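You operate a simulated robot arm through the tools that you are given. There is no shell and no other tool. Be economical: measure what you need, move in short steps, check, and stop when the job is done.

You are at the controls of a simulated two-armed robot. One attempt, no reset.

Task
Pick up the tin from the front end of the big table with one hand, pass it to the other hand and put it on the far corner of the big table. Set down upright: tin.

Only the result counts: the job must be done as asked and must still hold three seconds after the hand-in. Knocking over, shifting, dropping, spilling or breaking anything else fails it.

Robot
Two 7-joint arms with two-finger grippers on one trunk, on a base that drives. Base frame: it is fixed to the floor where the robot stands at the start and does not move with it; the origin is under the middle of the robot, x ahead of it, y to its left, z up; the surface under the hand at the start is at about z = 0.78. Lengths are in m, angles in degrees, forces in N, time in s.
The left shoulder is at the start at [0.045, 0.16, 1.105], the right one opposite. With the tool pointing down near the work surface each hand reaches from about 0.28 to 0.74 m from the robot's upright axis, wherever it stands, measured 20 degrees to its own side. Places, roughly: far corner of the big table [2.2, -0.5, 0.8]. Payload 2.45 kg a hand.
The tool frame of a hand sits at the grasp point between the pads (the TCP): z along the fingers, y along the line on which they close. The tips reach 0.026 m beyond it. Largest opening 0.096 m; the body of the gripper starts 0.069 m behind the TCP.
Orientation is told as [roll, pitch, yaw] about the base's x, y, z axes, in that order, counted from this pose: with the fingers straight down and closing along the base's y, the tool's x points along the base's -x, its y along +y and its z along -z.

Tools
- The arms move only by the tool nudge_tool. It takes "left_plan", "right_plan" or both (then of equal length, played together; a hand with none holds still); each is a list of rows, each a list of 7 numbers: the shift along the base's x, y, z in m, then the turn, a rotation vector about the base's x, y, z in degrees, then the opening, from 0 (shut) to 1 (fully open). In form: [[dx, dy, dz, ax, ay, az, grip], ...]. A call has 1 to 20 rows; each row shifts and turns the commanded pose from where the row before left it. A row lasts 0.2 s, in which the tool goes at most 0.05 m and 8.6 degrees; a call with a longer step from one row to the next is refused whole, and so is a gripper value outside its range. A pose out of reach is approached as far as the arm can. The call stops where the force on the tool passes 40 N (or 10 N more than at its start, if that is more) or the arm is blocked; 0.2 s more then pass. Each finger halts on what it meets, pressing with about 21 N; the grip force reading is that of the motor and also rises with nothing between the fingers. The clock runs only during rows and for 0.2 s after the last one: add rows that do not move to give the fingers time. The reply holds the time, the measured pose of the TCP, the force on the tool along the base axes, the opening and the grip force, in the units named above and with some noise, with the torque about the TCP (base axes, N m) and any sound that the robot's microphone picked up.
- Cameras (640 x 400 px; columns grow to the right, rows downward): "scene" is now at [0.1106, -0.0327, 1.5624]; the picture's right is [-0.29, -0.96, -0.00], its down [-0.80, 0.25, -0.55] and it looks along [0.52, -0.16, -0.84] (base axes); focal length 278 px, centre (320, 200). "left" rides on the left gripper at [0.082, -0.003, -0.098] in its tool frame; the picture's right is [0.04, 1.00, 0.00], its down [-0.73, 0.03, -0.68] and it looks along [-0.68, 0.03, 0.73] (tool axes); focal length 256 px, centre (320, 200). "right" rides on the right gripper at [0.082, 0.003, -0.098] in its tool frame; the picture's right is [-0.04, 1.00, 0.00], its down [-0.73, -0.03, -0.68] and it looks along [-0.68, -0.03, 0.73] (tool axes); focal length 256 px, centre (320, 200). There is no depth. A picture from a camera that has moved, and an enlarged one, comes with that camera's place and axes in the base frame and with its lens. The place of the scene camera against the robot may be out by one fixed shift of up to 0.018 m in any direction.
- snapshot(camera): a new picture of that camera. It takes no simulated time.
- move_column(by): slides the trunk up (or, below 0, down) by that many m; the arms and the scene camera ride with it, the base frame stays. It gives what a move gives, with no picture.
- base_move(legs): drives the robot by 1 to 6 legs, each [ahead, left, turn to the left] in m, m and degrees, along the robot's own axes; the way and the turn of a leg run together, so that a leg with both is an arc; at most 1.5 m and 180 degrees a leg. The arms and the cameras ride along, it lands a little off, and it stops where it bumps. It gives what a move gives.
- head_to(pan, tilt): turns the head with the scene camera to pan (to the left, within 120 degrees either way) and tilt (down, from -29 to 69), counted from straight ahead of the robot. It gives what a move gives.
- inspect(camera, box): a new picture of the part [left, top, right, bottom] of that camera's present view, enlarged. It takes no simulated time.
- hand_in(): hands the job in; it is judged then, once.

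Go step by step. Nothing tells you exact positions but the pictures and the camera data: compare them with the known pose of the tool, close in by small moves and look again before you grip or let go. The budget is 120 turns and 88 pictures, counting those below and the enlarged ones. Unless the task says otherwise, let go and move clear before handing in, and close with one line.

The tools are called after "Call:" by a JSON object that holds its "name" and its "arguments". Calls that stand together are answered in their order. nudge_tool: Moves the arms, as the interface text tells. Its arguments: {"type":"object","properties":{"left_plan":{"type":"array"},"right_plan":{"type":"array"}},"required":[]} The other tools are called the same way: move_column (by) slides the trunk up or down; base_move (legs) drives the base; head_to (pan, tilt) turns the head that bears the scene camera; snapshot (camera) takes a picture; inspect (camera, box) takes an enlarged picture of a part of a camera's view; hand_in () hands the job in.

At the start:

```text
time_s: 0.0
left_tcp_pos: [0.5009, 0.0376, 1.0196]
left_ee_rot: [0.1, 0.1, 0.0]
left_ft_force: [-0.8, 0.0, 0.0]
left_wrist_torque: [0.02, 0.01, 0.0]
left_opening: 0.0959
left_finger_force: 0.0
right_tcp_pos: [0.3531, -0.2851, 1.0691]
right_ee_rot: [0.0, 0.2, 0.0]
right_ft_force: [-0.8, 0.1, -0.9]
right_wrist_torque: [0.01, -0.01, -0.01]
right_opening: 0.0958
right_finger_force: 0.0
trunk travel left (down, up): [-0.275, 0.292]
robot x, y, heading: [0.0003, -0.0011, -0.0]
head pan, tilt: [-17.1, 56.5]
```

scene: 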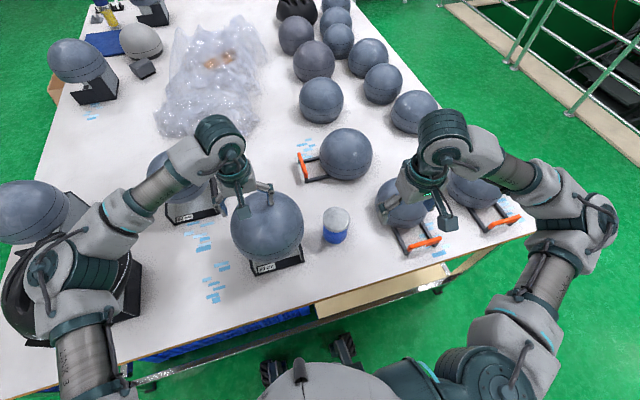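
right: 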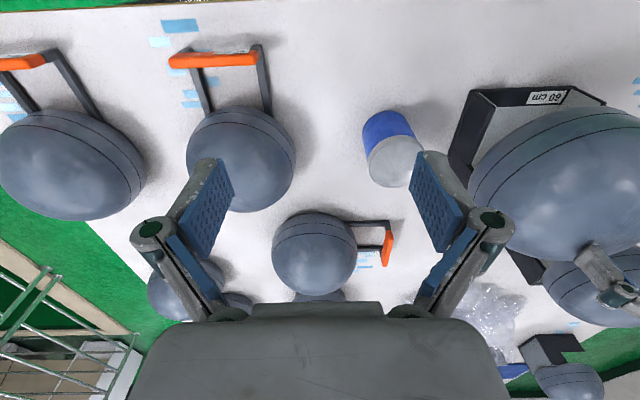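
left: 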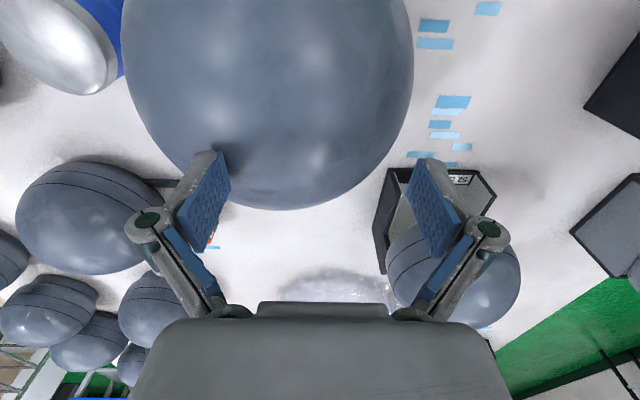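

The tin (blue with a silver top) stands at about (0.48, -0.19), between the ball on the stand to its left and the ball with the orange handle to its right. I'll zoom in to measure it.

Call:
{"name": "inspect", "arguments": {"camera": "scene", "box": [220, 120, 460, 270]}}

Call:
{"name": "inspect", "arguments": {"camera": "right", "box": [300, 60, 500, 220]}}

Call:
{"name": "head_to", "arguments": {"pan": -15, "tilt": 20}}

Call:
{"name": "snapshot", "arguments": {"camera": "scene"}}

```text
2.67 times, centred on (340, 195) of scene
camera zoom: at [0.1106, -0.0327, 1.5624], right [-0.29, -0.96, 0.0], down [-0.8, 0.25, -0.55], along [0.52, -0.16, -0.84], focal length 742 px, centre (267, 213)
```

zoom: 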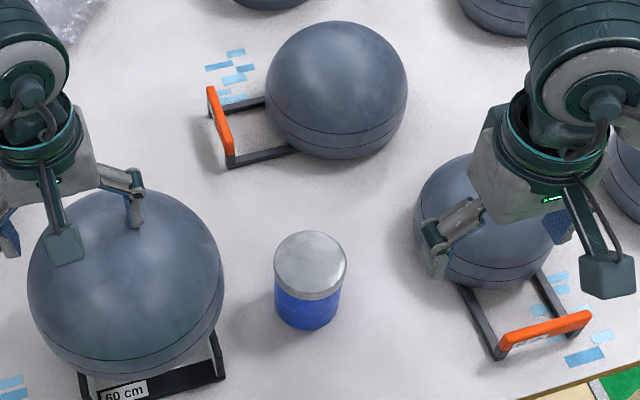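

```text
2.50 times, centred on (400, 140) of right
camera zoom: at [0.2693, -0.2815, 1.1665], right [0.04, 1.0, 0.0], down [0.73, -0.03, 0.68], along [0.68, -0.03, -0.73], focal length 640 px, centre (120, 350)
```

zoom: 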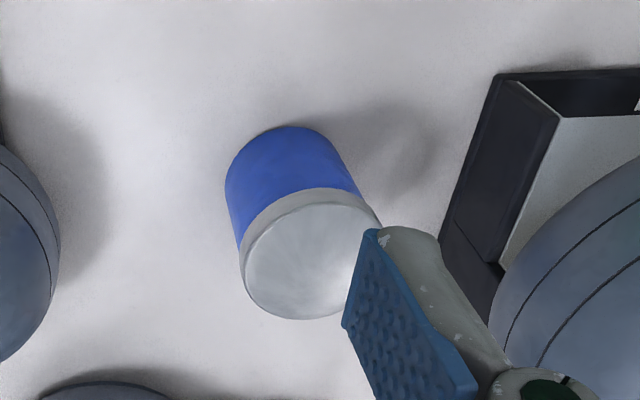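

```text
time_s: 1.0
left_tcp_pos: [0.4982, 0.0375, 1.0207]
left_ee_rot: [-0.1, -0.1, 0.0]
left_ft_force: [0.6, 0.1, -0.6]
left_wrist_torque: [0.0, -0.01, 0.01]
left_opening: 0.096
left_finger_force: 0.1
right_tcp_pos: [0.3479, -0.2845, 1.071]
right_ee_rot: [0.0, -0.1, 0.1]
right_ft_force: [-0.5, 0.2, -0.6]
right_wrist_torque: [-0.01, -0.02, -0.02]
right_opening: 0.0956
right_finger_force: 0.1
trunk travel left (down, up): [-0.275, 0.292]
robot x, y, heading: [-0.0022, -0.0027, -0.0]
head pan, tilt: [-15.0, 20.0]
```

```text
82 pictures are left
camera scene: at [0.1335, -0.0362, 1.6161], right [-0.26, -0.97, 0.0], down [-0.34, 0.09, -0.94], along [0.91, -0.24, -0.35], focal length 278 px, centre (320, 200)
```

scene: 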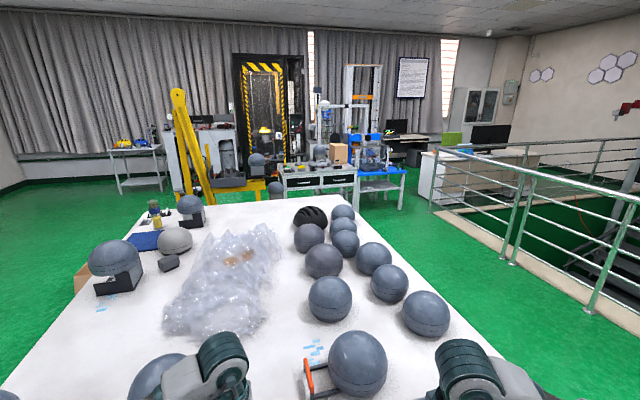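

The far right corner of the table is about 2.1 m ahead, past the helmets and balls. I'll zoom in on it.

Call:
{"name": "inspect", "arguments": {"camera": "scene", "box": [140, 170, 460, 370]}}

Call:
{"name": "inspect", "arguments": {"camera": "scene", "box": [250, 170, 400, 260]}}

```text
2.00 times, centred on (300, 270) of scene
camera zoom: at [0.1335, -0.0362, 1.6161], right [-0.26, -0.97, 0.0], down [-0.34, 0.09, -0.94], along [0.91, -0.24, -0.35], focal length 556 px, centre (360, 60)
```

zoom: 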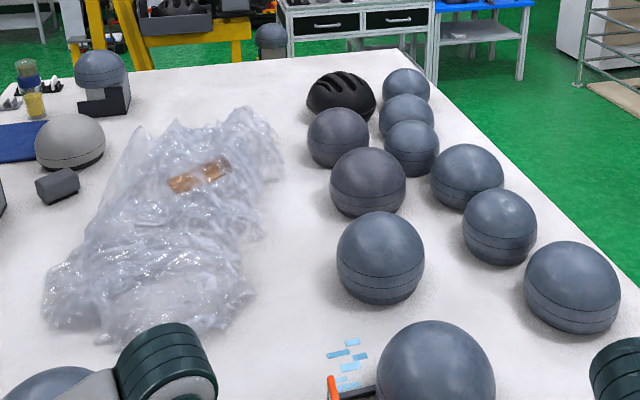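

```text
4.27 times, centred on (325, 215) of scene
camera zoom: at [0.1335, -0.0362, 1.6161], right [-0.26, -0.97, 0.0], down [-0.34, 0.09, -0.94], along [0.91, -0.24, -0.35], focal length 1187 px, centre (299, 136)
```

zoom: 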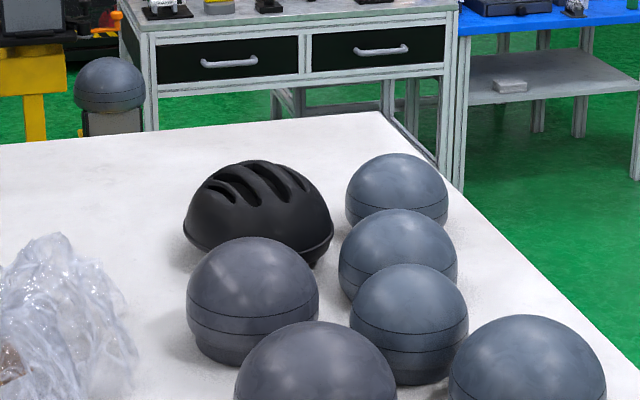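

The tin is about 0.075 m across and 0.09 m high, and the far corner of the table is free behind the black helmet. My plan is to pick with the right hand tilted 45°, gripping low, then have the left hand take the tin from above and place it. First I raise the left hand clear of the ball below it and back off a little.

Call:
{"name": "nudge_tool", "arguments": {"left_plan": [[0, 0, 0.03, 0, 0, 0, 1], [0, 0, 0.03, 0, 0, 0, 1], [0, 0, 0.03, 0, 0, 0, 1], [0, 0, 0.03, 0, 0, 0, 1], [0, 0, 0.03, 0, 0, 0, 1]]}}

Call:
{"name": "base_move", "arguments": {"legs": [[-0.12, 0, 0]]}}

Call:
{"name": "nudge_tool", "arguments": {"right_plan": [[0.03, 0.012, 0, 0, -7.5, 0, 1], [0.03, 0.012, 0, 0, -7.5, 0, 1], [0.03, 0.012, -0.01, 0, -7.5, 0, 1], [0.03, 0.012, -0.01, 0, -7.5, 0, 1], [0.02, 0.012, -0.01, 0, -7.5, 0, 1], [0.02, 0.012, -0.01, 0, -7.5, 0, 1], [0, 0.012, -0.01, 0, 0, 0, 1]]}}

Call:
{"name": "snapshot", "arguments": {"camera": "right"}}

Call:
{"name": "head_to", "arguments": {"pan": -15, "tilt": 50}}

Call:
{"name": "snapshot", "arguments": {"camera": "scene"}}

```text
time_s: 2.2
left_tcp_pos: [0.4973, 0.0371, 1.1715]
left_ee_rot: [0.0, -0.2, 0.0]
left_ft_force: [0.9, 0.5, 1.2]
left_wrist_torque: [0.03, 0.01, 0.02]
left_opening: 0.0958
left_finger_force: 0.1
right_tcp_pos: [0.3476, -0.2846, 1.0702]
right_ee_rot: [0.0, -0.2, 0.0]
right_ft_force: [-0.3, 0.4, 0.9]
right_wrist_torque: [0.03, -0.01, 0.0]
right_opening: 0.096
right_finger_force: 0.1
trunk travel left (down, up): [-0.275, 0.292]
robot x, y, heading: [0.0001, -0.0024, -0.2]
head pan, tilt: [-15.0, 20.0]
```

```text
time_s: 3.5
left_tcp_pos: [0.3779, 0.0354, 1.1705]
left_ee_rot: [0.1, -0.1, -0.1]
left_ft_force: [-0.2, 0.0, 0.1]
left_wrist_torque: [0.04, -0.04, 0.0]
left_opening: 0.0959
left_finger_force: 0.1
right_tcp_pos: [0.2273, -0.2853, 1.0701]
right_ee_rot: [0.0, -0.1, -0.1]
right_ft_force: [-1.0, 1.1, -0.2]
right_wrist_torque: [0.01, -0.01, 0.01]
right_opening: 0.0958
right_finger_force: 0.1
trunk travel left (down, up): [-0.275, 0.292]
robot x, y, heading: [-0.123, 0.0002, -0.0]
head pan, tilt: [-15.0, 20.0]
```

```text
time_s: 5.1
left_tcp_pos: [0.3733, 0.0364, 1.1725]
left_ee_rot: [-0.1, -0.4, -0.2]
left_ft_force: [-0.6, 0.6, 0.1]
left_wrist_torque: [0.0, 0.03, -0.02]
left_opening: 0.0961
left_finger_force: 0.0
right_tcp_pos: [0.3825, -0.2015, 1.0208]
right_ee_rot: [0.1, -45.4, -0.2]
right_ft_force: [0.0, 0.8, 0.0]
right_wrist_torque: [0.0, 0.0, -0.01]
right_opening: 0.0958
right_finger_force: 0.1
trunk travel left (down, up): [-0.275, 0.292]
robot x, y, heading: [-0.1199, -0.0008, 0.2]
head pan, tilt: [-15.0, 20.0]
```

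```text
79 pictures are left
camera right: at [0.2544, -0.197, 1.0308], right [0.03, 1.0, 0.03], down [0.03, -0.03, 1.0], along [1.0, -0.03, -0.03], focal length 256 px, centre (320, 200)
```

right: 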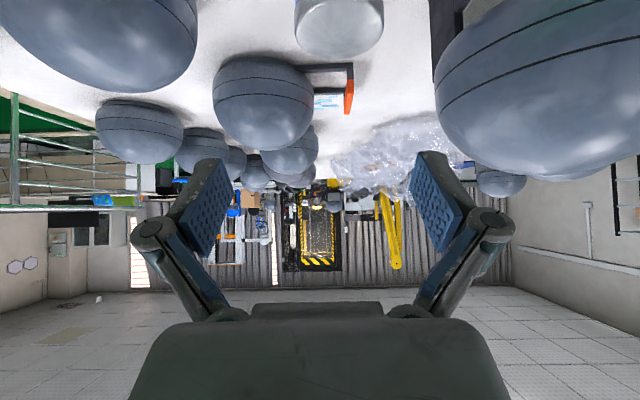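

```text
time_s: 6.0
left_tcp_pos: [0.3738, 0.0358, 1.1735]
left_ee_rot: [0.0, -0.3, -0.1]
left_ft_force: [0.4, 0.6, 0.4]
left_wrist_torque: [0.03, 0.01, -0.04]
left_opening: 0.0958
left_finger_force: 0.0
right_tcp_pos: [0.383, -0.2018, 1.021]
right_ee_rot: [0.0, -45.4, -0.2]
right_ft_force: [-0.4, -0.5, -0.1]
right_wrist_torque: [0.03, 0.03, 0.03]
right_opening: 0.0959
right_finger_force: 0.0
trunk travel left (down, up): [-0.275, 0.292]
robot x, y, heading: [-0.1255, 0.0013, -0.1]
head pan, tilt: [-15.0, 50.0]
```

```text
78 pictures are left
camera scene: at [-0.0026, -0.0315, 1.5708], right [-0.26, -0.97, 0.0], down [-0.74, 0.2, -0.64], along [0.62, -0.17, -0.77], focal length 278 px, centre (320, 200)
```

scene: 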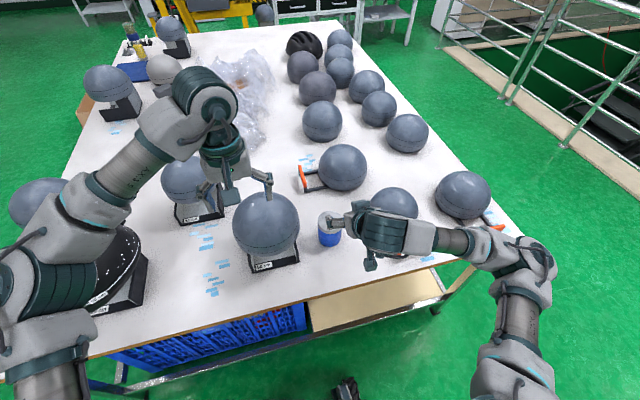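

In the right camera the tin sits at y ≈ -0.187 and is 0.076 m wide. I move the right hand to a pre-grasp point behind and above it, and check.

Call:
{"name": "nudge_tool", "arguments": {"right_plan": [[0, 0.005, -0.03, 0, 0, 0, 1], [-0.005, 0.005, -0.03, 0, 0, 0, 1], [-0.005, 0.005, -0.03, 0, 0, 0, 1], [0, 0, 0, 0, 0, 0, 1]]}}

Call:
{"name": "snapshot", "arguments": {"camera": "right"}}

Call:
{"name": "inspect", "arguments": {"camera": "scene", "box": [220, 150, 540, 350]}}

```text
time_s: 7.0
left_tcp_pos: [0.3724, 0.0372, 1.1726]
left_ee_rot: [-0.1, -0.3, -0.1]
left_ft_force: [1.0, -0.7, 0.4]
left_wrist_torque: [0.0, -0.01, -0.01]
left_opening: 0.096
left_finger_force: 0.0
right_tcp_pos: [0.3705, -0.1858, 0.9301]
right_ee_rot: [0.2, -45.4, -0.3]
right_ft_force: [0.8, 0.2, 0.5]
right_wrist_torque: [0.02, -0.01, -0.01]
right_opening: 0.0963
right_finger_force: 0.0
trunk travel left (down, up): [-0.275, 0.292]
robot x, y, heading: [-0.1237, 0.0016, -0.3]
head pan, tilt: [-15.0, 50.0]
```

```text
77 pictures are left
camera right: at [0.2434, -0.1811, 0.9404], right [0.03, 1.0, 0.03], down [0.03, -0.03, 1.0], along [1.0, -0.03, -0.03], focal length 256 px, centre (320, 200)
```

right: 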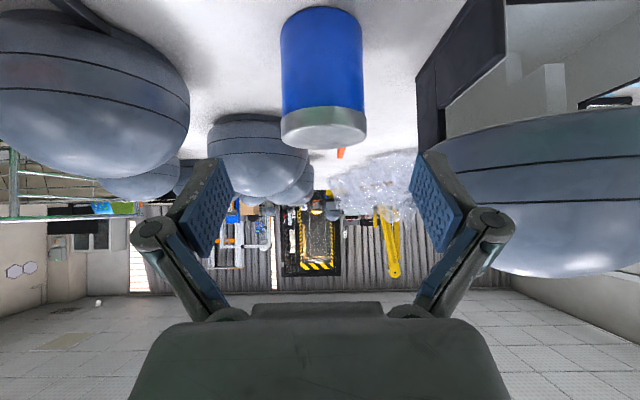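

```text
2.00 times, centred on (380, 250) of scene
camera zoom: at [-0.0028, -0.0313, 1.5707], right [-0.26, -0.97, 0.0], down [-0.74, 0.2, -0.64], along [0.62, -0.17, -0.77], focal length 556 px, centre (200, 100)
```

zoom: 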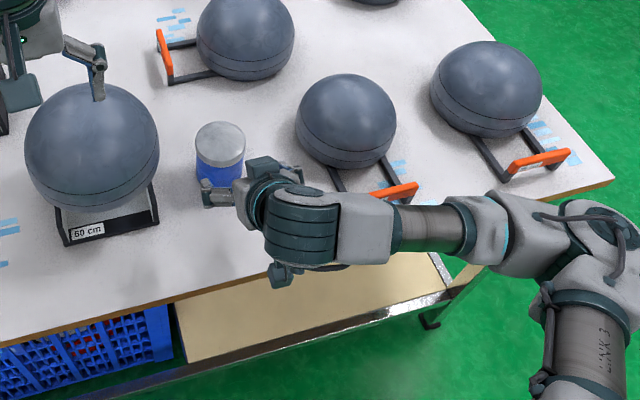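

The hand is lined up laterally and the tin's top is at z ≈ 0.877. I go halfway down along the tool axis and look.

Call:
{"name": "nudge_tool", "arguments": {"right_plan": [[0.02, 0, -0.024, 0, 0, 0, 1], [0.02, 0, -0.024, 0, 0, 0, 1], [0.015, 0, -0.018, 0, 0, 0, 1], [0, 0, 0, 0, 0, 0, 1]]}}

Call:
{"name": "snapshot", "arguments": {"camera": "right"}}

Call:
{"name": "inspect", "arguments": {"camera": "scene", "box": [260, 150, 500, 300]}}

```text
time_s: 8.0
left_tcp_pos: [0.3721, 0.0356, 1.1719]
left_ee_rot: [-0.1, -0.5, -0.1]
left_ft_force: [-0.1, -0.5, 0.1]
left_wrist_torque: [-0.02, -0.03, -0.01]
left_opening: 0.0959
left_finger_force: 0.2
right_tcp_pos: [0.4296, -0.1852, 0.8652]
right_ee_rot: [-0.1, -45.4, 0.0]
right_ft_force: [-0.2, -0.2, 0.3]
right_wrist_torque: [-0.02, 0.01, -0.05]
right_opening: 0.096
right_finger_force: 0.1
trunk travel left (down, up): [-0.275, 0.292]
robot x, y, heading: [-0.1185, 0.0004, 0.1]
head pan, tilt: [-15.0, 50.0]
```

```text
75 pictures are left
camera right: at [0.3013, -0.1804, 0.8757], right [0.03, 1.0, 0.03], down [0.03, -0.03, 1.0], along [1.0, -0.03, -0.03], focal length 256 px, centre (320, 200)
```

right: 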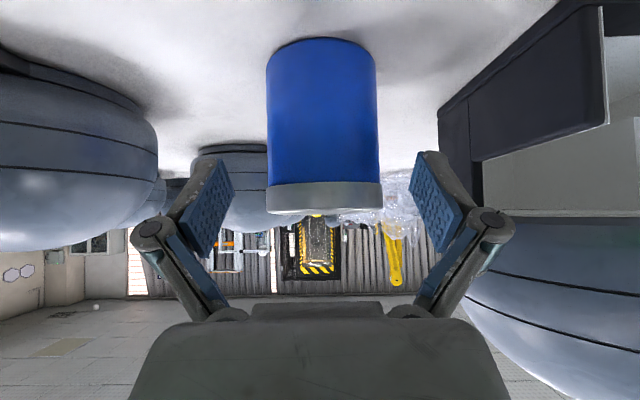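

```text
2.67 times, centred on (380, 225) of scene
camera zoom: at [-0.0027, -0.0313, 1.5707], right [-0.26, -0.97, 0.0], down [-0.74, 0.2, -0.64], along [0.62, -0.17, -0.77], focal length 742 px, centre (160, 133)
```

zoom: 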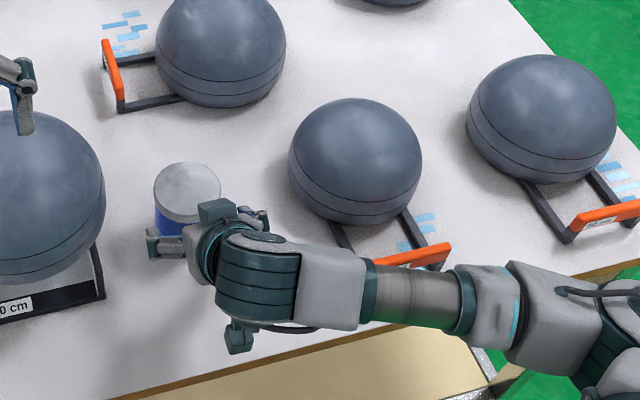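

Alignment holds and nothing is close to the arm. I descend the rest of the way to the low grip height.

Call:
{"name": "nudge_tool", "arguments": {"right_plan": [[0.01, 0, -0.016, 0, 0, 0, 1], [0.01, 0, -0.016, 0, 0, 0, 1], [0.008, 0, -0.014, 0, 0, 0, 1], [0, 0, 0, 0, 0, 0, 1]]}}

Call:
{"name": "snapshot", "arguments": {"camera": "right"}}

Call:
{"name": "inspect", "arguments": {"camera": "scene", "box": [260, 150, 500, 300]}}

```text
time_s: 9.0
left_tcp_pos: [0.3729, 0.0367, 1.1726]
left_ee_rot: [0.0, -0.3, -0.1]
left_ft_force: [0.6, 0.2, -0.9]
left_wrist_torque: [0.02, 0.0, 0.02]
left_opening: 0.0961
left_finger_force: 0.1
right_tcp_pos: [0.4566, -0.1842, 0.8212]
right_ee_rot: [0.1, -45.3, -0.2]
right_ft_force: [-0.5, -0.4, -0.5]
right_wrist_torque: [0.01, -0.01, 0.0]
right_opening: 0.0961
right_finger_force: 0.1
trunk travel left (down, up): [-0.275, 0.292]
robot x, y, heading: [-0.1199, -0.0002, -0.2]
head pan, tilt: [-15.0, 50.0]
```

```text
73 pictures are left
camera right: at [0.3283, -0.1802, 0.8315], right [0.03, 1.0, 0.03], down [0.03, -0.03, 1.0], along [1.0, -0.03, -0.03], focal length 256 px, centre (320, 200)
```

right: 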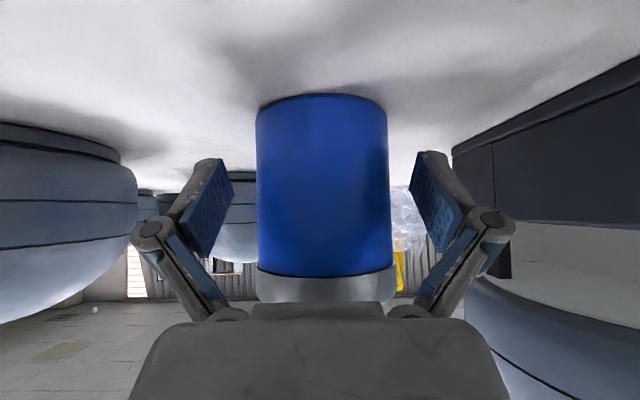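

```text
2.67 times, centred on (380, 225) of scene
camera zoom: at [-0.0026, -0.0313, 1.5707], right [-0.26, -0.97, 0.0], down [-0.74, 0.2, -0.64], along [0.62, -0.17, -0.77], focal length 742 px, centre (160, 133)
```

zoom: 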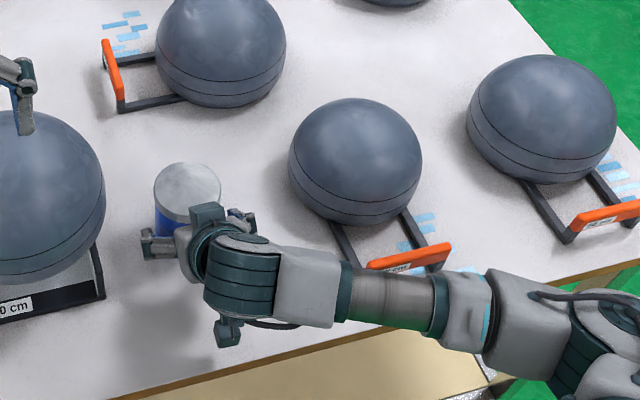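

The tin axis is at x ≈ 0.475, so I move 1 cm further forward and close.

Call:
{"name": "nudge_tool", "arguments": {"right_plan": [[0.01, 0, 0, 0, 0, 0, 1], [0, 0, 0, 0, 0, 0, 0.85], [0, 0, 0, 0, 0, 0, 0.7], [0, 0, 0, 0, 0, 0, 0.6], [0, 0, 0, 0, 0, 0, 0.5], [0, 0, 0, 0, 0, 0, 0.4]]}}

Call:
{"name": "snapshot", "arguments": {"camera": "right"}}

```text
time_s: 10.4
left_tcp_pos: [0.3735, 0.0374, 1.1725]
left_ee_rot: [-0.1, -0.3, 0.0]
left_ft_force: [0.8, 0.6, -0.3]
left_wrist_torque: [0.0, 0.0, -0.02]
left_opening: 0.0958
left_finger_force: 0.1
right_tcp_pos: [0.4665, -0.1838, 0.821]
right_ee_rot: [0.2, -45.4, -0.2]
right_ft_force: [-1.1, 0.4, 1.1]
right_wrist_torque: [-0.06, -0.07, 0.01]
right_opening: 0.0752
right_finger_force: 20.5
trunk travel left (down, up): [-0.275, 0.292]
robot x, y, heading: [-0.1202, 0.0017, 0.2]
head pan, tilt: [-15.0, 50.0]
```

```text
71 pictures are left
camera right: at [0.3384, -0.1797, 0.8305], right [0.03, 1.0, 0.03], down [0.03, -0.03, 1.0], along [1.0, -0.03, -0.03], focal length 256 px, centre (320, 200)
```

right: 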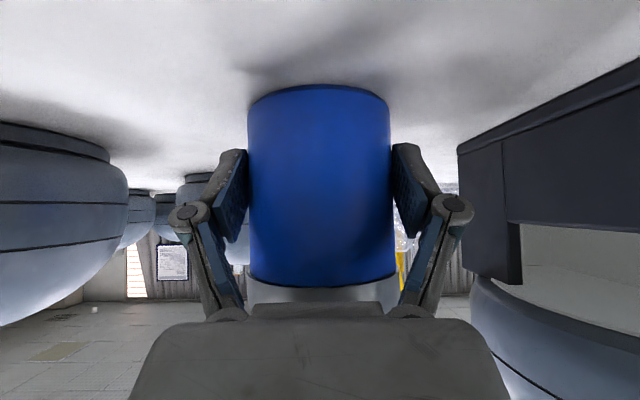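

The tin is gripped at 0.075 m. I lift it straight up.

Call:
{"name": "nudge_tool", "arguments": {"right_plan": [[0, 0, 0.015, 0, 0, 0, 0.3], [0, 0, 0.02, 0, 0, 0, 0.3], [0, 0, 0.025, 0, 0, 0, 0.3], [0, 0, 0.03, 0, 0, 0, 0.3], [0, 0, 0.03, 0, 0, 0, 0.3], [0, 0, 0.03, 0, 0, 0, 0.3], [0, 0, 0.03, 0, 0, 0, 0.3], [0, 0, 0.03, 0, 0, 0, 0.3], [0, 0, 0.02, 0, 0, 0, 0.3]]}}

Call:
{"name": "snapshot", "arguments": {"camera": "right"}}

Call:
{"name": "snapshot", "arguments": {"camera": "scene"}}

```text
time_s: 12.4
left_tcp_pos: [0.3727, 0.036, 1.1725]
left_ee_rot: [0.1, -0.3, -0.1]
left_ft_force: [-0.3, 0.7, 0.5]
left_wrist_torque: [-0.04, -0.01, -0.02]
left_opening: 0.0958
left_finger_force: 0.0
right_tcp_pos: [0.4679, -0.1844, 1.0508]
right_ee_rot: [0.0, -45.4, -0.1]
right_ft_force: [0.1, 0.1, -3.2]
right_wrist_torque: [0.0, 0.03, 0.01]
right_opening: 0.0753
right_finger_force: 21.2
trunk travel left (down, up): [-0.275, 0.292]
robot x, y, heading: [-0.1203, 0.0024, -0.4]
head pan, tilt: [-15.0, 50.0]
```

```text
70 pictures are left
camera right: at [0.3393, -0.1802, 1.0615], right [0.03, 1.0, 0.03], down [0.03, -0.03, 1.0], along [1.0, -0.03, -0.03], focal length 256 px, centre (320, 200)
```

right: 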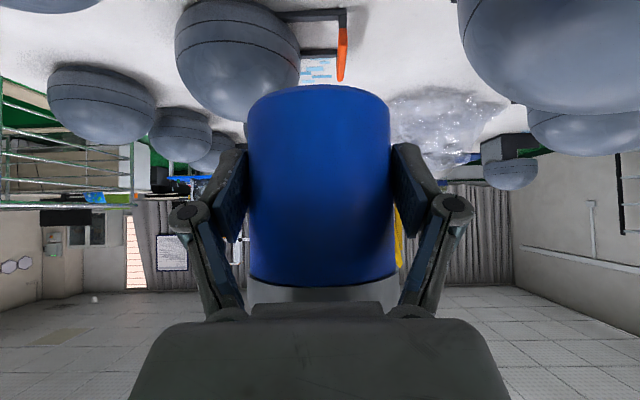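

```text
69 pictures are left
camera scene: at [-0.0019, -0.031, 1.5706], right [-0.26, -0.97, 0.0], down [-0.74, 0.2, -0.64], along [0.62, -0.17, -0.77], focal length 278 px, centre (320, 200)
```

scene: 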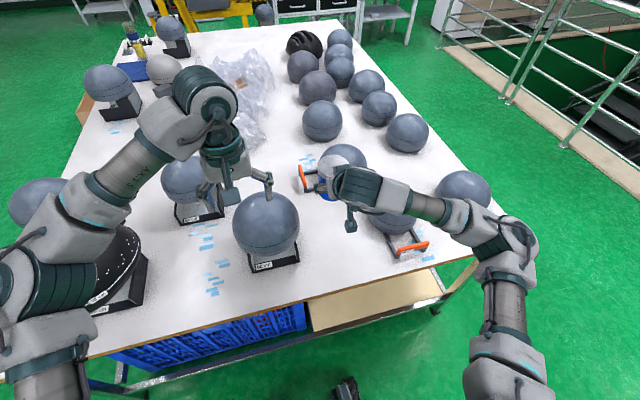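

The tin is lifted and the force shows about 0.3 kg. I now turn the right hand so its fingers point left and the left hand so its closing line matches, keeping them well apart.

Call:
{"name": "nudge_tool", "arguments": {"right_plan": [[-0.01, 0, 0.005, 0, 0, 7.5, 0.3], [-0.01, 0, 0.005, 0, 0, 7.5, 0.3], [-0.01, 0, 0.005, 0, 0, 7.5, 0.3], [-0.01, 0, 0.005, 0, 0, 7.5, 0.3], [-0.01, 0, 0, 0, 0, 7.5, 0.3], [0, 0, 0, 0, 0, 7.5, 0.3], [0, 0, 0, 0, 0, 7.5, 0.3], [0, 0, 0, 0, 0, 7.5, 0.3], [0, 0, 0, 0, 0, 7.5, 0.3], [0, 0, 0, 0, 0, 7.5, 0.3], [0, 0, 0, 0, 0, 7.5, 0.3], [0, 0, 0, 0, 0, 7.5, 0.3]], "left_plan": [[0.01, 0.01, 0.01, 0, 0, -7.5, 1], [0.01, 0.01, 0.01, 0, 0, -7.5, 1], [0.01, 0.01, 0.01, 0, 0, -7.5, 1], [0.01, 0.01, 0.01, 0, 0, -7.5, 1], [0, 0.01, 0.01, 0, 0, -7.5, 1], [0, 0.01, 0, 0, 0, -7.5, 1], [0, 0, 0, 0, 0, -7.5, 1], [0, 0, 0, 0, 0, -7.5, 1], [0, 0, 0, 0, 0, -7.5, 1], [0, 0, 0, 0, 0, -7.5, 1], [0, 0, 0, 0, 0, -7.5, 1], [0, 0, 0, 0, 0, -7.5, 1]]}}

Call:
{"name": "snapshot", "arguments": {"camera": "scene"}}

Call:
{"name": "snapshot", "arguments": {"camera": "left"}}

```text
time_s: 15.0
left_tcp_pos: [0.2301, 0.0382, 1.1443]
left_ee_rot: [-0.1, -0.4, -90.0]
left_ft_force: [-0.8, 0.3, 0.6]
left_wrist_torque: [0.0, 0.0, 0.02]
left_opening: 0.0962
left_finger_force: 0.1
left hand out of reach, approached as far as the arm can: row 6, 7, 8, 9, 10, 11, 12
right_tcp_pos: [0.4177, -0.1871, 1.0699]
right_ee_rot: [0.1, -45.4, 44.7]
right_ft_force: [-1.3, 0.1, -2.8]
right_wrist_torque: [0.01, 0.04, 0.02]
right_opening: 0.0754
right_finger_force: 21.1
right hand out of reach, approached as far as the arm can: row 7, 8, 9, 10, 11, 12
trunk travel left (down, up): [-0.275, 0.292]
robot x, y, heading: [-0.1191, 0.0027, -0.1]
head pan, tilt: [-15.0, 50.0]
```

```text
68 pictures are left
camera scene: at [-0.0031, -0.0325, 1.5707], right [-0.26, -0.97, 0.0], down [-0.74, 0.2, -0.64], along [0.62, -0.17, -0.77], focal length 278 px, centre (320, 200)
```

scene: 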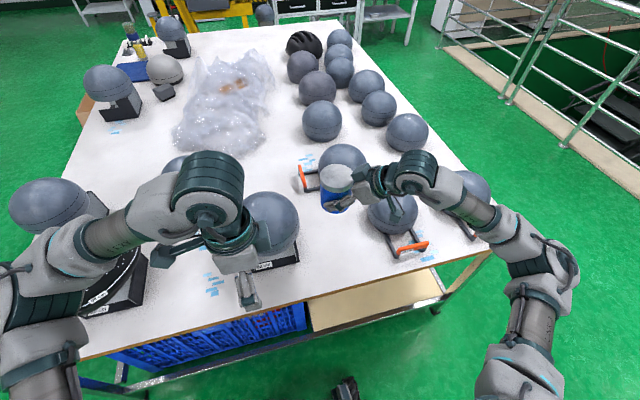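

```text
67 pictures are left
camera left: at [0.2263, 0.1208, 1.2436], right [1.0, 0.04, 0.0], down [0.03, -0.73, 0.68], along [0.03, -0.68, -0.73], focal length 256 px, centre (320, 200)
```

left: 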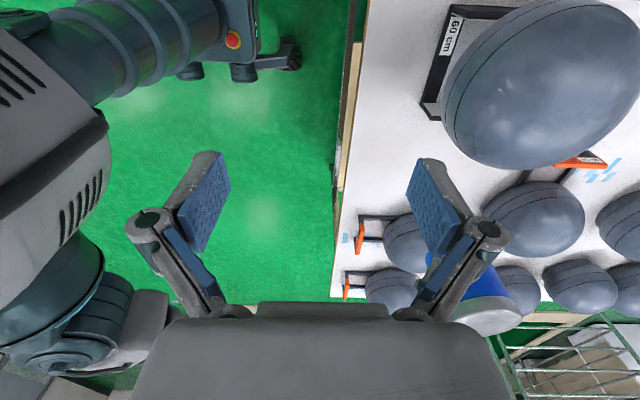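

The right hand stops at about 45° yaw and the left at -90° loses reach. I'll use a compatible geometry instead: left yaw +45° leaning 25° away from the right hand, which keeps its camera clear of the right wrist. First I turn the left hand back.

Call:
{"name": "nudge_tool", "arguments": {"left_plan": [[0.01, 0.01, 0.01, 0, 0, 8, 1], [0.01, 0.01, 0.01, 0, 0, 8, 1], [0.01, 0.01, 0.01, 0, 0, 8, 1], [0.01, 0.01, 0.01, 0, 0, 8, 1], [0.01, 0.01, 0.01, 0, 0, 8, 1], [0.01, 0.01, 0.01, 0, 0, 8, 1], [0.01, 0.01, 0.01, 0, 0, 8, 1], [0.01, 0.01, 0.01, 0, 0, 8, 1], [0.01, 0.01, 0, 0, 0, 8, 1], [0.01, 0.01, 0, 0, 0, 8, 1], [0.01, 0, 0, 0, 0, 8, 1], [0.01, 0, 0, 0, 0, 8, 1], [0.01, 0, 0, 0, 0, 8, 1], [0.01, 0, 0, 0, 0, 8, 1], [0.01, 0, 0, 0, 0, 8, 1], [0.01, 0, 0, 0, 0, 8, 1], [0, 0, 0, 0, 0, 7, 1], [0, 0, 0, 0, 0, 0, 1]]}}

```text
time_s: 18.8
left_tcp_pos: [0.391, 0.1383, 1.2247]
left_ee_rot: [0.0, -0.4, 45.0]
left_ft_force: [-0.3, 0.0, 0.2]
left_wrist_torque: [-0.02, 0.03, 0.02]
left_opening: 0.0959
left_finger_force: 0.0
right_tcp_pos: [0.4169, -0.1845, 1.0691]
right_ee_rot: [0.2, -45.4, 44.8]
right_ft_force: [-0.7, -0.2, -1.9]
right_wrist_torque: [-0.01, -0.01, 0.04]
right_opening: 0.0753
right_finger_force: 21.1
trunk travel left (down, up): [-0.275, 0.292]
robot x, y, heading: [-0.118, -0.0023, 0.1]
head pan, tilt: [-15.0, 50.0]
```

Left is at yaw +45°. I now lean it 24° away and bring the tin toward the middle.

Call:
{"name": "nudge_tool", "arguments": {"left_plan": [[0, 0, 0, -5.66, 5.66, 0, 1], [0, 0, 0, -5.66, 5.66, 0, 1], [0, 0, 0, -5.66, 5.66, 0, 1], [0, 0, 0.01, 0, 0, 0, 1], [0, 0, 0, 0, 0, 0, 1]], "right_plan": [[0, 0.02, 0, 0, 0, 0, 0.3], [0, 0.025, 0, 0, 0, 0, 0.3], [0, 0.025, 0, 0, 0, 0, 0.3], [0, 0.02, 0, 0, 0, 0, 0.3], [0, 0.01, 0, 0, 0, 0, 0.3]]}}

Call:
{"name": "snapshot", "arguments": {"camera": "scene"}}

Call:
{"name": "snapshot", "arguments": {"camera": "left"}}

```text
time_s: 20.0
left_tcp_pos: [0.3916, 0.1382, 1.2349]
left_ee_rot: [-0.1, 23.8, 44.9]
left_ft_force: [1.0, 0.2, -0.2]
left_wrist_torque: [-0.04, 0.02, -0.01]
left_opening: 0.0962
left_finger_force: 0.0
right_tcp_pos: [0.4185, -0.085, 1.0694]
right_ee_rot: [0.1, -45.3, 44.8]
right_ft_force: [0.0, -0.3, -1.8]
right_wrist_torque: [-0.03, 0.0, -0.02]
right_opening: 0.0751
right_finger_force: 21.0
trunk travel left (down, up): [-0.275, 0.292]
robot x, y, heading: [-0.1219, -0.0034, 0.1]
head pan, tilt: [-15.0, 50.0]
```

```text
66 pictures are left
camera scene: at [-0.0014, -0.0301, 1.5706], right [-0.26, -0.97, 0.0], down [-0.74, 0.2, -0.64], along [0.62, -0.17, -0.77], focal length 278 px, centre (320, 200)
```

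scene: 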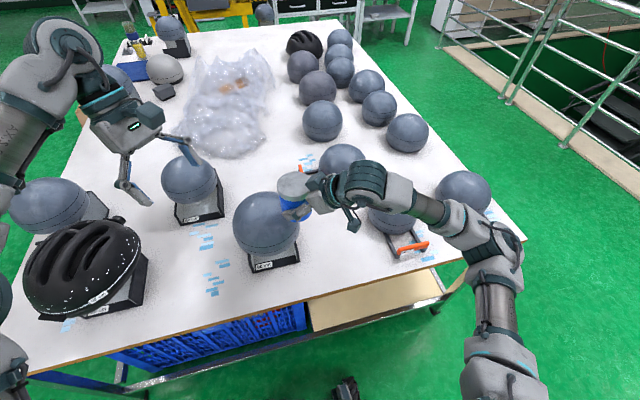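

```text
65 pictures are left
camera left: at [0.369, 0.1128, 1.3584], right [-0.73, 0.68, 0.01], down [0.65, 0.69, 0.33], along [0.21, 0.25, -0.94], focal length 256 px, centre (320, 200)
```

left: 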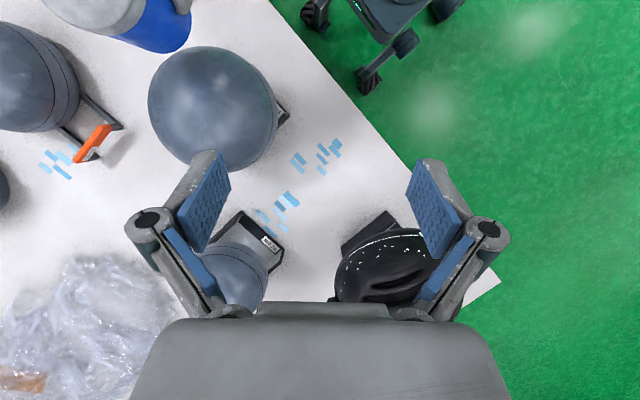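

Both poses were reached. I bring the left hand to a hover above the tin along its own tool axis.

Call:
{"name": "nudge_tool", "arguments": {"left_plan": [[0.016, -0.034, 0, 0, 0, 0, 1], [0.016, -0.034, 0, 0, 0, 0, 1], [0.016, -0.034, 0, 0, 0, 0, 1], [0.016, -0.034, 0, 0, 0, 0, 1], [0.014, -0.036, 0, 0, 0, 0, 1], [0, 0, 0, 0, 0, 0, 1]]}}

Call:
{"name": "snapshot", "arguments": {"camera": "scene"}}

Call:
{"name": "snapshot", "arguments": {"camera": "left"}}

```text
time_s: 21.4
left_tcp_pos: [0.4326, 0.0006, 1.2115]
left_ee_rot: [-0.3, 23.6, 44.9]
left_ft_force: [0.1, 0.2, -0.5]
left_wrist_torque: [-0.01, 0.0, 0.06]
left_opening: 0.0962
left_finger_force: 0.1
left hand out of reach, approached as far as the arm can: row 3, 4, 5
right_tcp_pos: [0.4176, -0.0853, 1.0702]
right_ee_rot: [0.1, -45.4, 44.8]
right_ft_force: [-0.3, 0.0, -2.2]
right_wrist_torque: [-0.01, 0.04, -0.04]
right_opening: 0.0753
right_finger_force: 21.0
trunk travel left (down, up): [-0.275, 0.292]
robot x, y, heading: [-0.1216, -0.0002, 0.2]
head pan, tilt: [-15.0, 50.0]
```

```text
64 pictures are left
camera scene: at [-0.0021, -0.0294, 1.5707], right [-0.26, -0.97, 0.0], down [-0.74, 0.2, -0.64], along [0.62, -0.17, -0.77], focal length 278 px, centre (320, 200)
```

scene: 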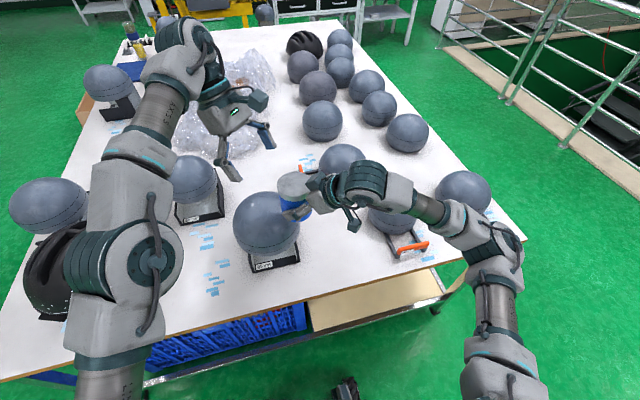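

```text
63 pictures are left
camera left: at [0.4089, -0.0266, 1.3348], right [-0.73, 0.68, 0.01], down [0.65, 0.69, 0.33], along [0.22, 0.25, -0.94], focal length 256 px, centre (320, 200)
```

left: 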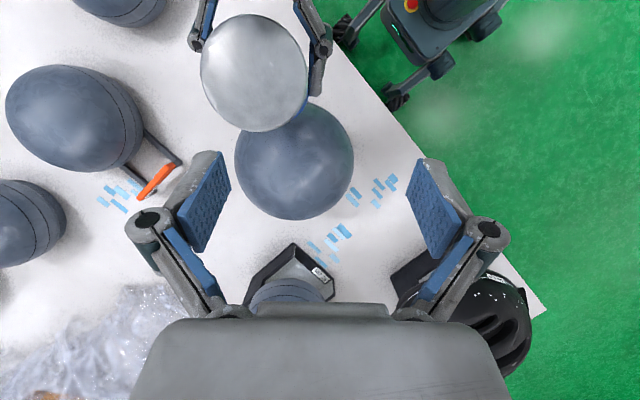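

The left arm is at its reach limit there, so I bring the tin closer to the robot and further left.

Call:
{"name": "nudge_tool", "arguments": {"right_plan": [[-0.015, 0.02, -0.005, 0, 0, 0, 0.3], [-0.015, 0.02, -0.005, 0, 0, 0, 0.3], [-0.015, 0.02, -0.005, 0, 0, 0, 0.3], [-0.015, 0.02, -0.005, 0, 0, 0, 0.3], [0, 0, 0, 0, 0, 0, 0.3]]}}

Call:
{"name": "snapshot", "arguments": {"camera": "left"}}

Call:
{"name": "snapshot", "arguments": {"camera": "scene"}}

```text
time_s: 22.6
left_tcp_pos: [0.433, -0.0023, 1.2106]
left_ee_rot: [-0.1, 23.6, 44.9]
left_ft_force: [0.2, 0.1, 0.1]
left_wrist_torque: [0.01, 0.03, -0.02]
left_opening: 0.0961
left_finger_force: 0.1
right_tcp_pos: [0.3566, -0.0053, 1.0473]
right_ee_rot: [0.1, -45.4, 44.8]
right_ft_force: [-0.8, 0.3, -2.9]
right_wrist_torque: [0.0, 0.06, 0.01]
right_opening: 0.0749
right_finger_force: 20.9
trunk travel left (down, up): [-0.275, 0.292]
robot x, y, heading: [-0.1206, 0.0008, -0.1]
head pan, tilt: [-15.0, 50.0]
```

```text
62 pictures are left
camera left: at [0.4094, -0.0285, 1.3345], right [-0.73, 0.68, 0.01], down [0.65, 0.69, 0.33], along [0.21, 0.25, -0.94], focal length 256 px, centre (320, 200)
```

left: 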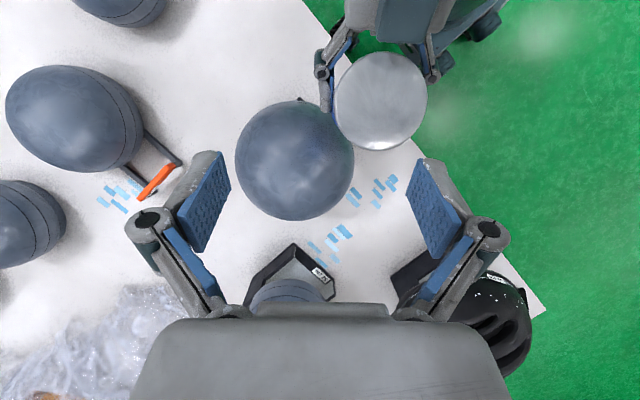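

```text
61 pictures are left
camera scene: at [-0.0015, -0.032, 1.5706], right [-0.26, -0.97, 0.0], down [-0.74, 0.2, -0.64], along [0.62, -0.17, -0.77], focal length 278 px, centre (320, 200)
```

scene: 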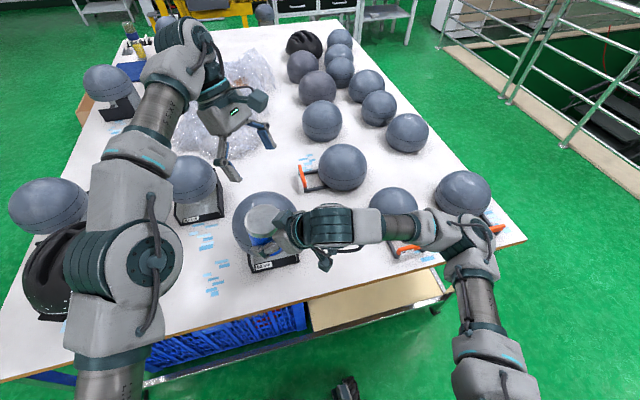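

The tin top in the left camera lies at (0.363, 0.003), which matches the expected place. I shift the left hand onto the approach line.

Call:
{"name": "nudge_tool", "arguments": {"left_plan": [[-0.012, 0.024, 0, 0, 0, 0, 1], [-0.013, 0.023, 0, 0, 0, 0, 1], [0, 0, 0, 0, 0, 0, 1]]}}

Call:
{"name": "snapshot", "arguments": {"camera": "left"}}

```text
time_s: 23.4
left_tcp_pos: [0.4067, 0.0501, 1.2076]
left_ee_rot: [-0.1, 23.6, 44.9]
left_ft_force: [-0.2, -0.8, -0.4]
left_wrist_torque: [-0.03, -0.01, 0.01]
left_opening: 0.0958
left_finger_force: 0.0
right_tcp_pos: [0.3561, -0.0022, 1.0482]
right_ee_rot: [0.0, -45.3, 44.9]
right_ft_force: [-0.6, -0.6, -2.4]
right_wrist_torque: [-0.03, 0.0, -0.01]
right_opening: 0.0752
right_finger_force: 20.9
trunk travel left (down, up): [-0.275, 0.292]
robot x, y, heading: [-0.1206, 0.0005, 0.0]
head pan, tilt: [-15.0, 50.0]
```

```text
60 pictures are left
camera left: at [0.3845, 0.0239, 1.3319], right [-0.73, 0.68, 0.01], down [0.65, 0.69, 0.33], along [0.21, 0.25, -0.94], focal length 256 px, centre (320, 200)
```

left: 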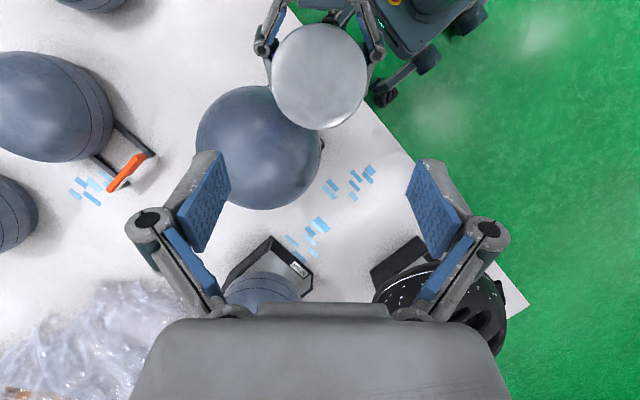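

The tin is centred between the left fingers in the picture. I advance partway along the tool axis.

Call:
{"name": "nudge_tool", "arguments": {"left_plan": [[-0.009, -0.009, -0.028, 0, 0, 0, 1], [-0.009, -0.009, -0.028, 0, 0, 0, 1], [-0.005, -0.005, -0.016, 0, 0, 0, 1], [0, 0, 0, 0, 0, 0, 1]]}}

Call:
{"name": "snapshot", "arguments": {"camera": "left"}}

Call:
{"name": "inspect", "arguments": {"camera": "scene", "box": [160, 130, 400, 280]}}

```text
time_s: 24.4
left_tcp_pos: [0.3823, 0.0228, 1.1362]
left_ee_rot: [-0.1, 23.6, 44.9]
left_ft_force: [-0.8, 0.5, 0.0]
left_wrist_torque: [0.02, -0.01, -0.02]
left_opening: 0.0962
left_finger_force: 0.0
right_tcp_pos: [0.3562, -0.0049, 1.0486]
right_ee_rot: [0.1, -45.4, 44.9]
right_ft_force: [-0.2, -0.7, -2.3]
right_wrist_torque: [-0.05, 0.03, 0.04]
right_opening: 0.0751
right_finger_force: 20.7
trunk travel left (down, up): [-0.275, 0.292]
robot x, y, heading: [-0.1227, -0.0026, -0.2]
head pan, tilt: [-15.0, 50.0]
```

```text
59 pictures are left
camera left: at [0.3593, -0.0039, 1.26], right [-0.73, 0.68, 0.01], down [0.65, 0.69, 0.33], along [0.21, 0.25, -0.94], focal length 256 px, centre (320, 200)
```

left: 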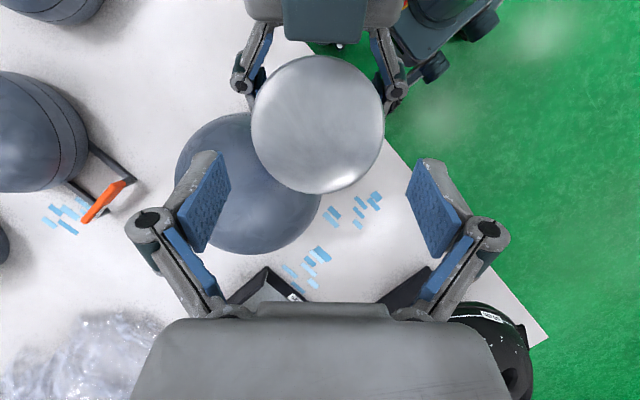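

```text
2.67 times, centred on (280, 205) of scene
camera zoom: at [-0.0019, -0.0312, 1.5707], right [-0.26, -0.97, 0.0], down [-0.74, 0.2, -0.64], along [0.62, -0.17, -0.77], focal length 742 px, centre (427, 187)
```

zoom: 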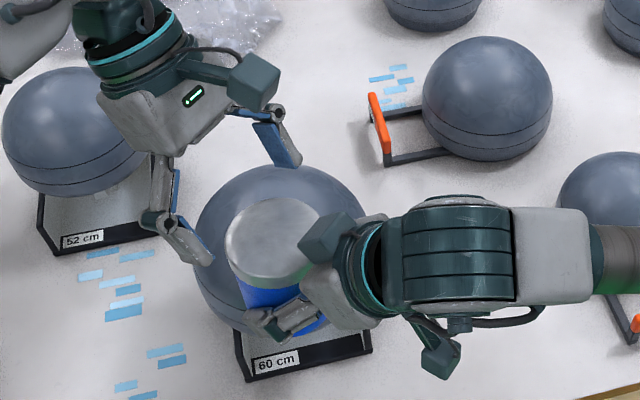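

Still centred. I complete the last 4.5 cm of the approach slowly.

Call:
{"name": "nudge_tool", "arguments": {"left_plan": [[-0.004, -0.004, -0.014, 0, 0, 0, 1], [-0.004, -0.004, -0.014, 0, 0, 0, 1], [-0.004, -0.004, -0.014, 0, 0, 0, 1], [0, 0, 0, 0, 0, 0, 1]]}}

Call:
{"name": "snapshot", "arguments": {"camera": "left"}}

Call:
{"name": "inspect", "arguments": {"camera": "scene", "box": [200, 140, 360, 240]}}

Call:
{"name": "snapshot", "arguments": {"camera": "right"}}

```text
time_s: 25.4
left_tcp_pos: [0.3694, 0.0103, 1.0964]
left_ee_rot: [-0.1, 23.5, 44.9]
left_ft_force: [0.0, 0.0, 0.4]
left_wrist_torque: [-0.02, -0.01, -0.01]
left_opening: 0.096
left_finger_force: 0.1
right_tcp_pos: [0.357, -0.0054, 1.0479]
right_ee_rot: [0.1, -45.5, 44.8]
right_ft_force: [-0.1, 0.3, -1.3]
right_wrist_torque: [-0.01, 0.01, -0.02]
right_opening: 0.0752
right_finger_force: 21.1
trunk travel left (down, up): [-0.275, 0.292]
robot x, y, heading: [-0.1233, 0.0002, -0.0]
head pan, tilt: [-15.0, 50.0]
```

```text
57 pictures are left
camera left: at [0.3472, -0.0162, 1.2192], right [-0.73, 0.68, 0.01], down [0.65, 0.69, 0.33], along [0.21, 0.25, -0.94], focal length 256 px, centre (320, 200)
```

left: 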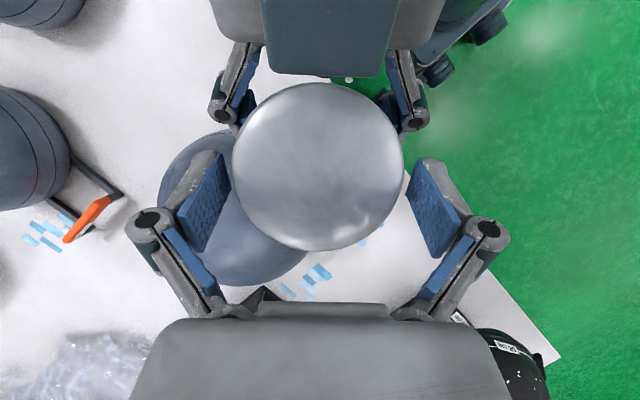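

```text
4.00 times, centred on (280, 190) of scene
camera zoom: at [-0.0019, -0.0312, 1.5707], right [-0.26, -0.97, 0.0], down [-0.74, 0.2, -0.64], along [0.62, -0.17, -0.77], focal length 1113 px, centre (480, 240)
```

zoom: 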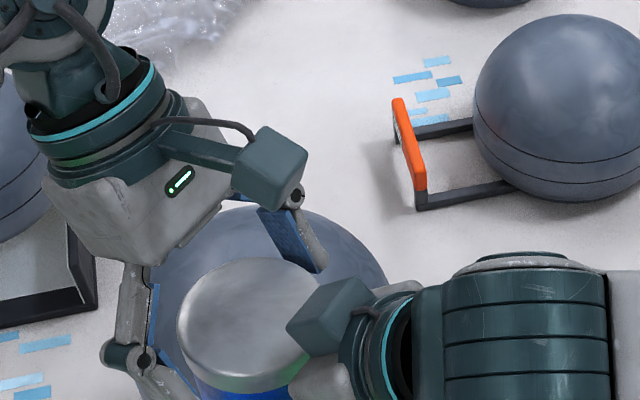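

```text
55 pictures are left
camera right: at [0.2633, -0.0914, 1.059], right [-0.68, 0.73, 0.03], down [0.04, 0.0, 1.0], along [0.73, 0.69, -0.03], focal length 256 px, centre (320, 200)
```

right: 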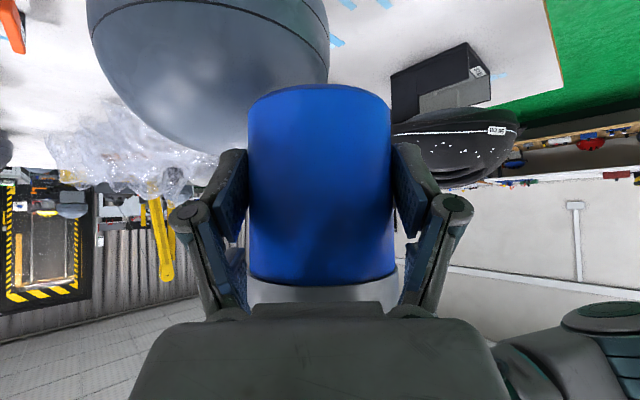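

The left fingers straddle the top of the tin, clear of the right fingers below. I close the left gripper while the right holds.

Call:
{"name": "nudge_tool", "arguments": {"left_plan": [[0, 0, 0, 0, 0, 0, 0.85], [0, 0, 0, 0, 0, 0, 0.75], [0, 0, 0, 0, 0, 0, 0.6], [0, 0, 0, 0, 0, 0, 0.4], [0, 0, 0, 0, 0, 0, 0.3], [0, 0, 0, 0, 0, 0, 0.3]]}}

Call:
{"name": "snapshot", "arguments": {"camera": "left"}}

```text
time_s: 26.8
left_tcp_pos: [0.3707, 0.0116, 1.0967]
left_ee_rot: [-0.3, 23.6, 44.9]
left_ft_force: [14.0, -6.0, 6.7]
left_wrist_torque: [-0.13, -0.29, 0.14]
left_opening: 0.0772
left_finger_force: 21.4
right_tcp_pos: [0.3568, -0.0027, 1.0491]
right_ee_rot: [0.1, -45.3, 44.9]
right_ft_force: [-13.4, 5.8, -7.3]
right_wrist_torque: [-0.27, -0.26, 0.16]
right_opening: 0.075
right_finger_force: 21.1
trunk travel left (down, up): [-0.275, 0.292]
robot x, y, heading: [-0.1186, -0.0023, -0.3]
head pan, tilt: [-15.0, 50.0]
```

```text
54 pictures are left
camera left: at [0.3476, -0.015, 1.2194], right [-0.73, 0.68, 0.01], down [0.65, 0.69, 0.33], along [0.21, 0.25, -0.94], focal length 256 px, centre (320, 200)
```

left: 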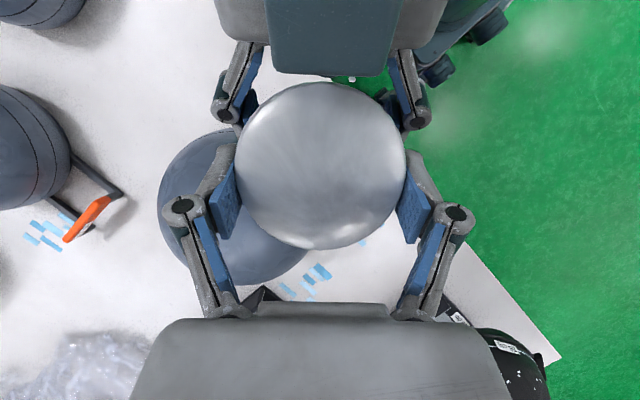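

Both hands hold the tin, with about 15 N of sideways load between them. I ease the left hand 2 mm to relieve it before letting go with the right.

Call:
{"name": "nudge_tool", "arguments": {"left_plan": [[0.0015, -0.001, 0.0005, 0, 0, 0, 0.3], [0, 0, 0, 0, 0, 0, 0.3]]}}

```text
time_s: 27.4
left_tcp_pos: [0.3717, 0.0107, 1.0964]
left_ee_rot: [-0.1, 23.7, 44.9]
left_ft_force: [9.1, -2.4, 6.7]
left_wrist_torque: [-0.11, -0.26, 0.09]
left_opening: 0.0773
left_finger_force: 20.5
right_tcp_pos: [0.3573, -0.004, 1.0488]
right_ee_rot: [-0.1, -45.3, 44.8]
right_ft_force: [-8.8, 2.4, -7.3]
right_wrist_torque: [-0.11, -0.07, 0.06]
right_opening: 0.0751
right_finger_force: 21.4
trunk travel left (down, up): [-0.275, 0.292]
robot x, y, heading: [-0.12, 0.0009, -0.2]
head pan, tilt: [-15.0, 50.0]
```

Call:
{"name": "nudge_tool", "arguments": {"left_plan": [[0.0015, -0.0005, 0.001, 0, 0, 0, 0.3], [0, 0, 0, 0, 0, 0, 0.3]]}}

```text
time_s: 28.0
left_tcp_pos: [0.3729, 0.0102, 1.0968]
left_ee_rot: [-0.1, 23.8, 44.8]
left_ft_force: [-4.0, -0.4, 4.2]
left_wrist_torque: [-0.01, -0.06, -0.14]
left_opening: 0.0771
left_finger_force: 21.0
right_tcp_pos: [0.3577, -0.0051, 1.0497]
right_ee_rot: [0.0, -45.4, 44.7]
right_ft_force: [5.1, 0.9, -7.3]
right_wrist_torque: [-0.19, 0.36, 0.04]
right_opening: 0.075
right_finger_force: 21.7
trunk travel left (down, up): [-0.275, 0.292]
robot x, y, heading: [-0.121, 0.0013, -0.2]
head pan, tilt: [-15.0, 50.0]
```

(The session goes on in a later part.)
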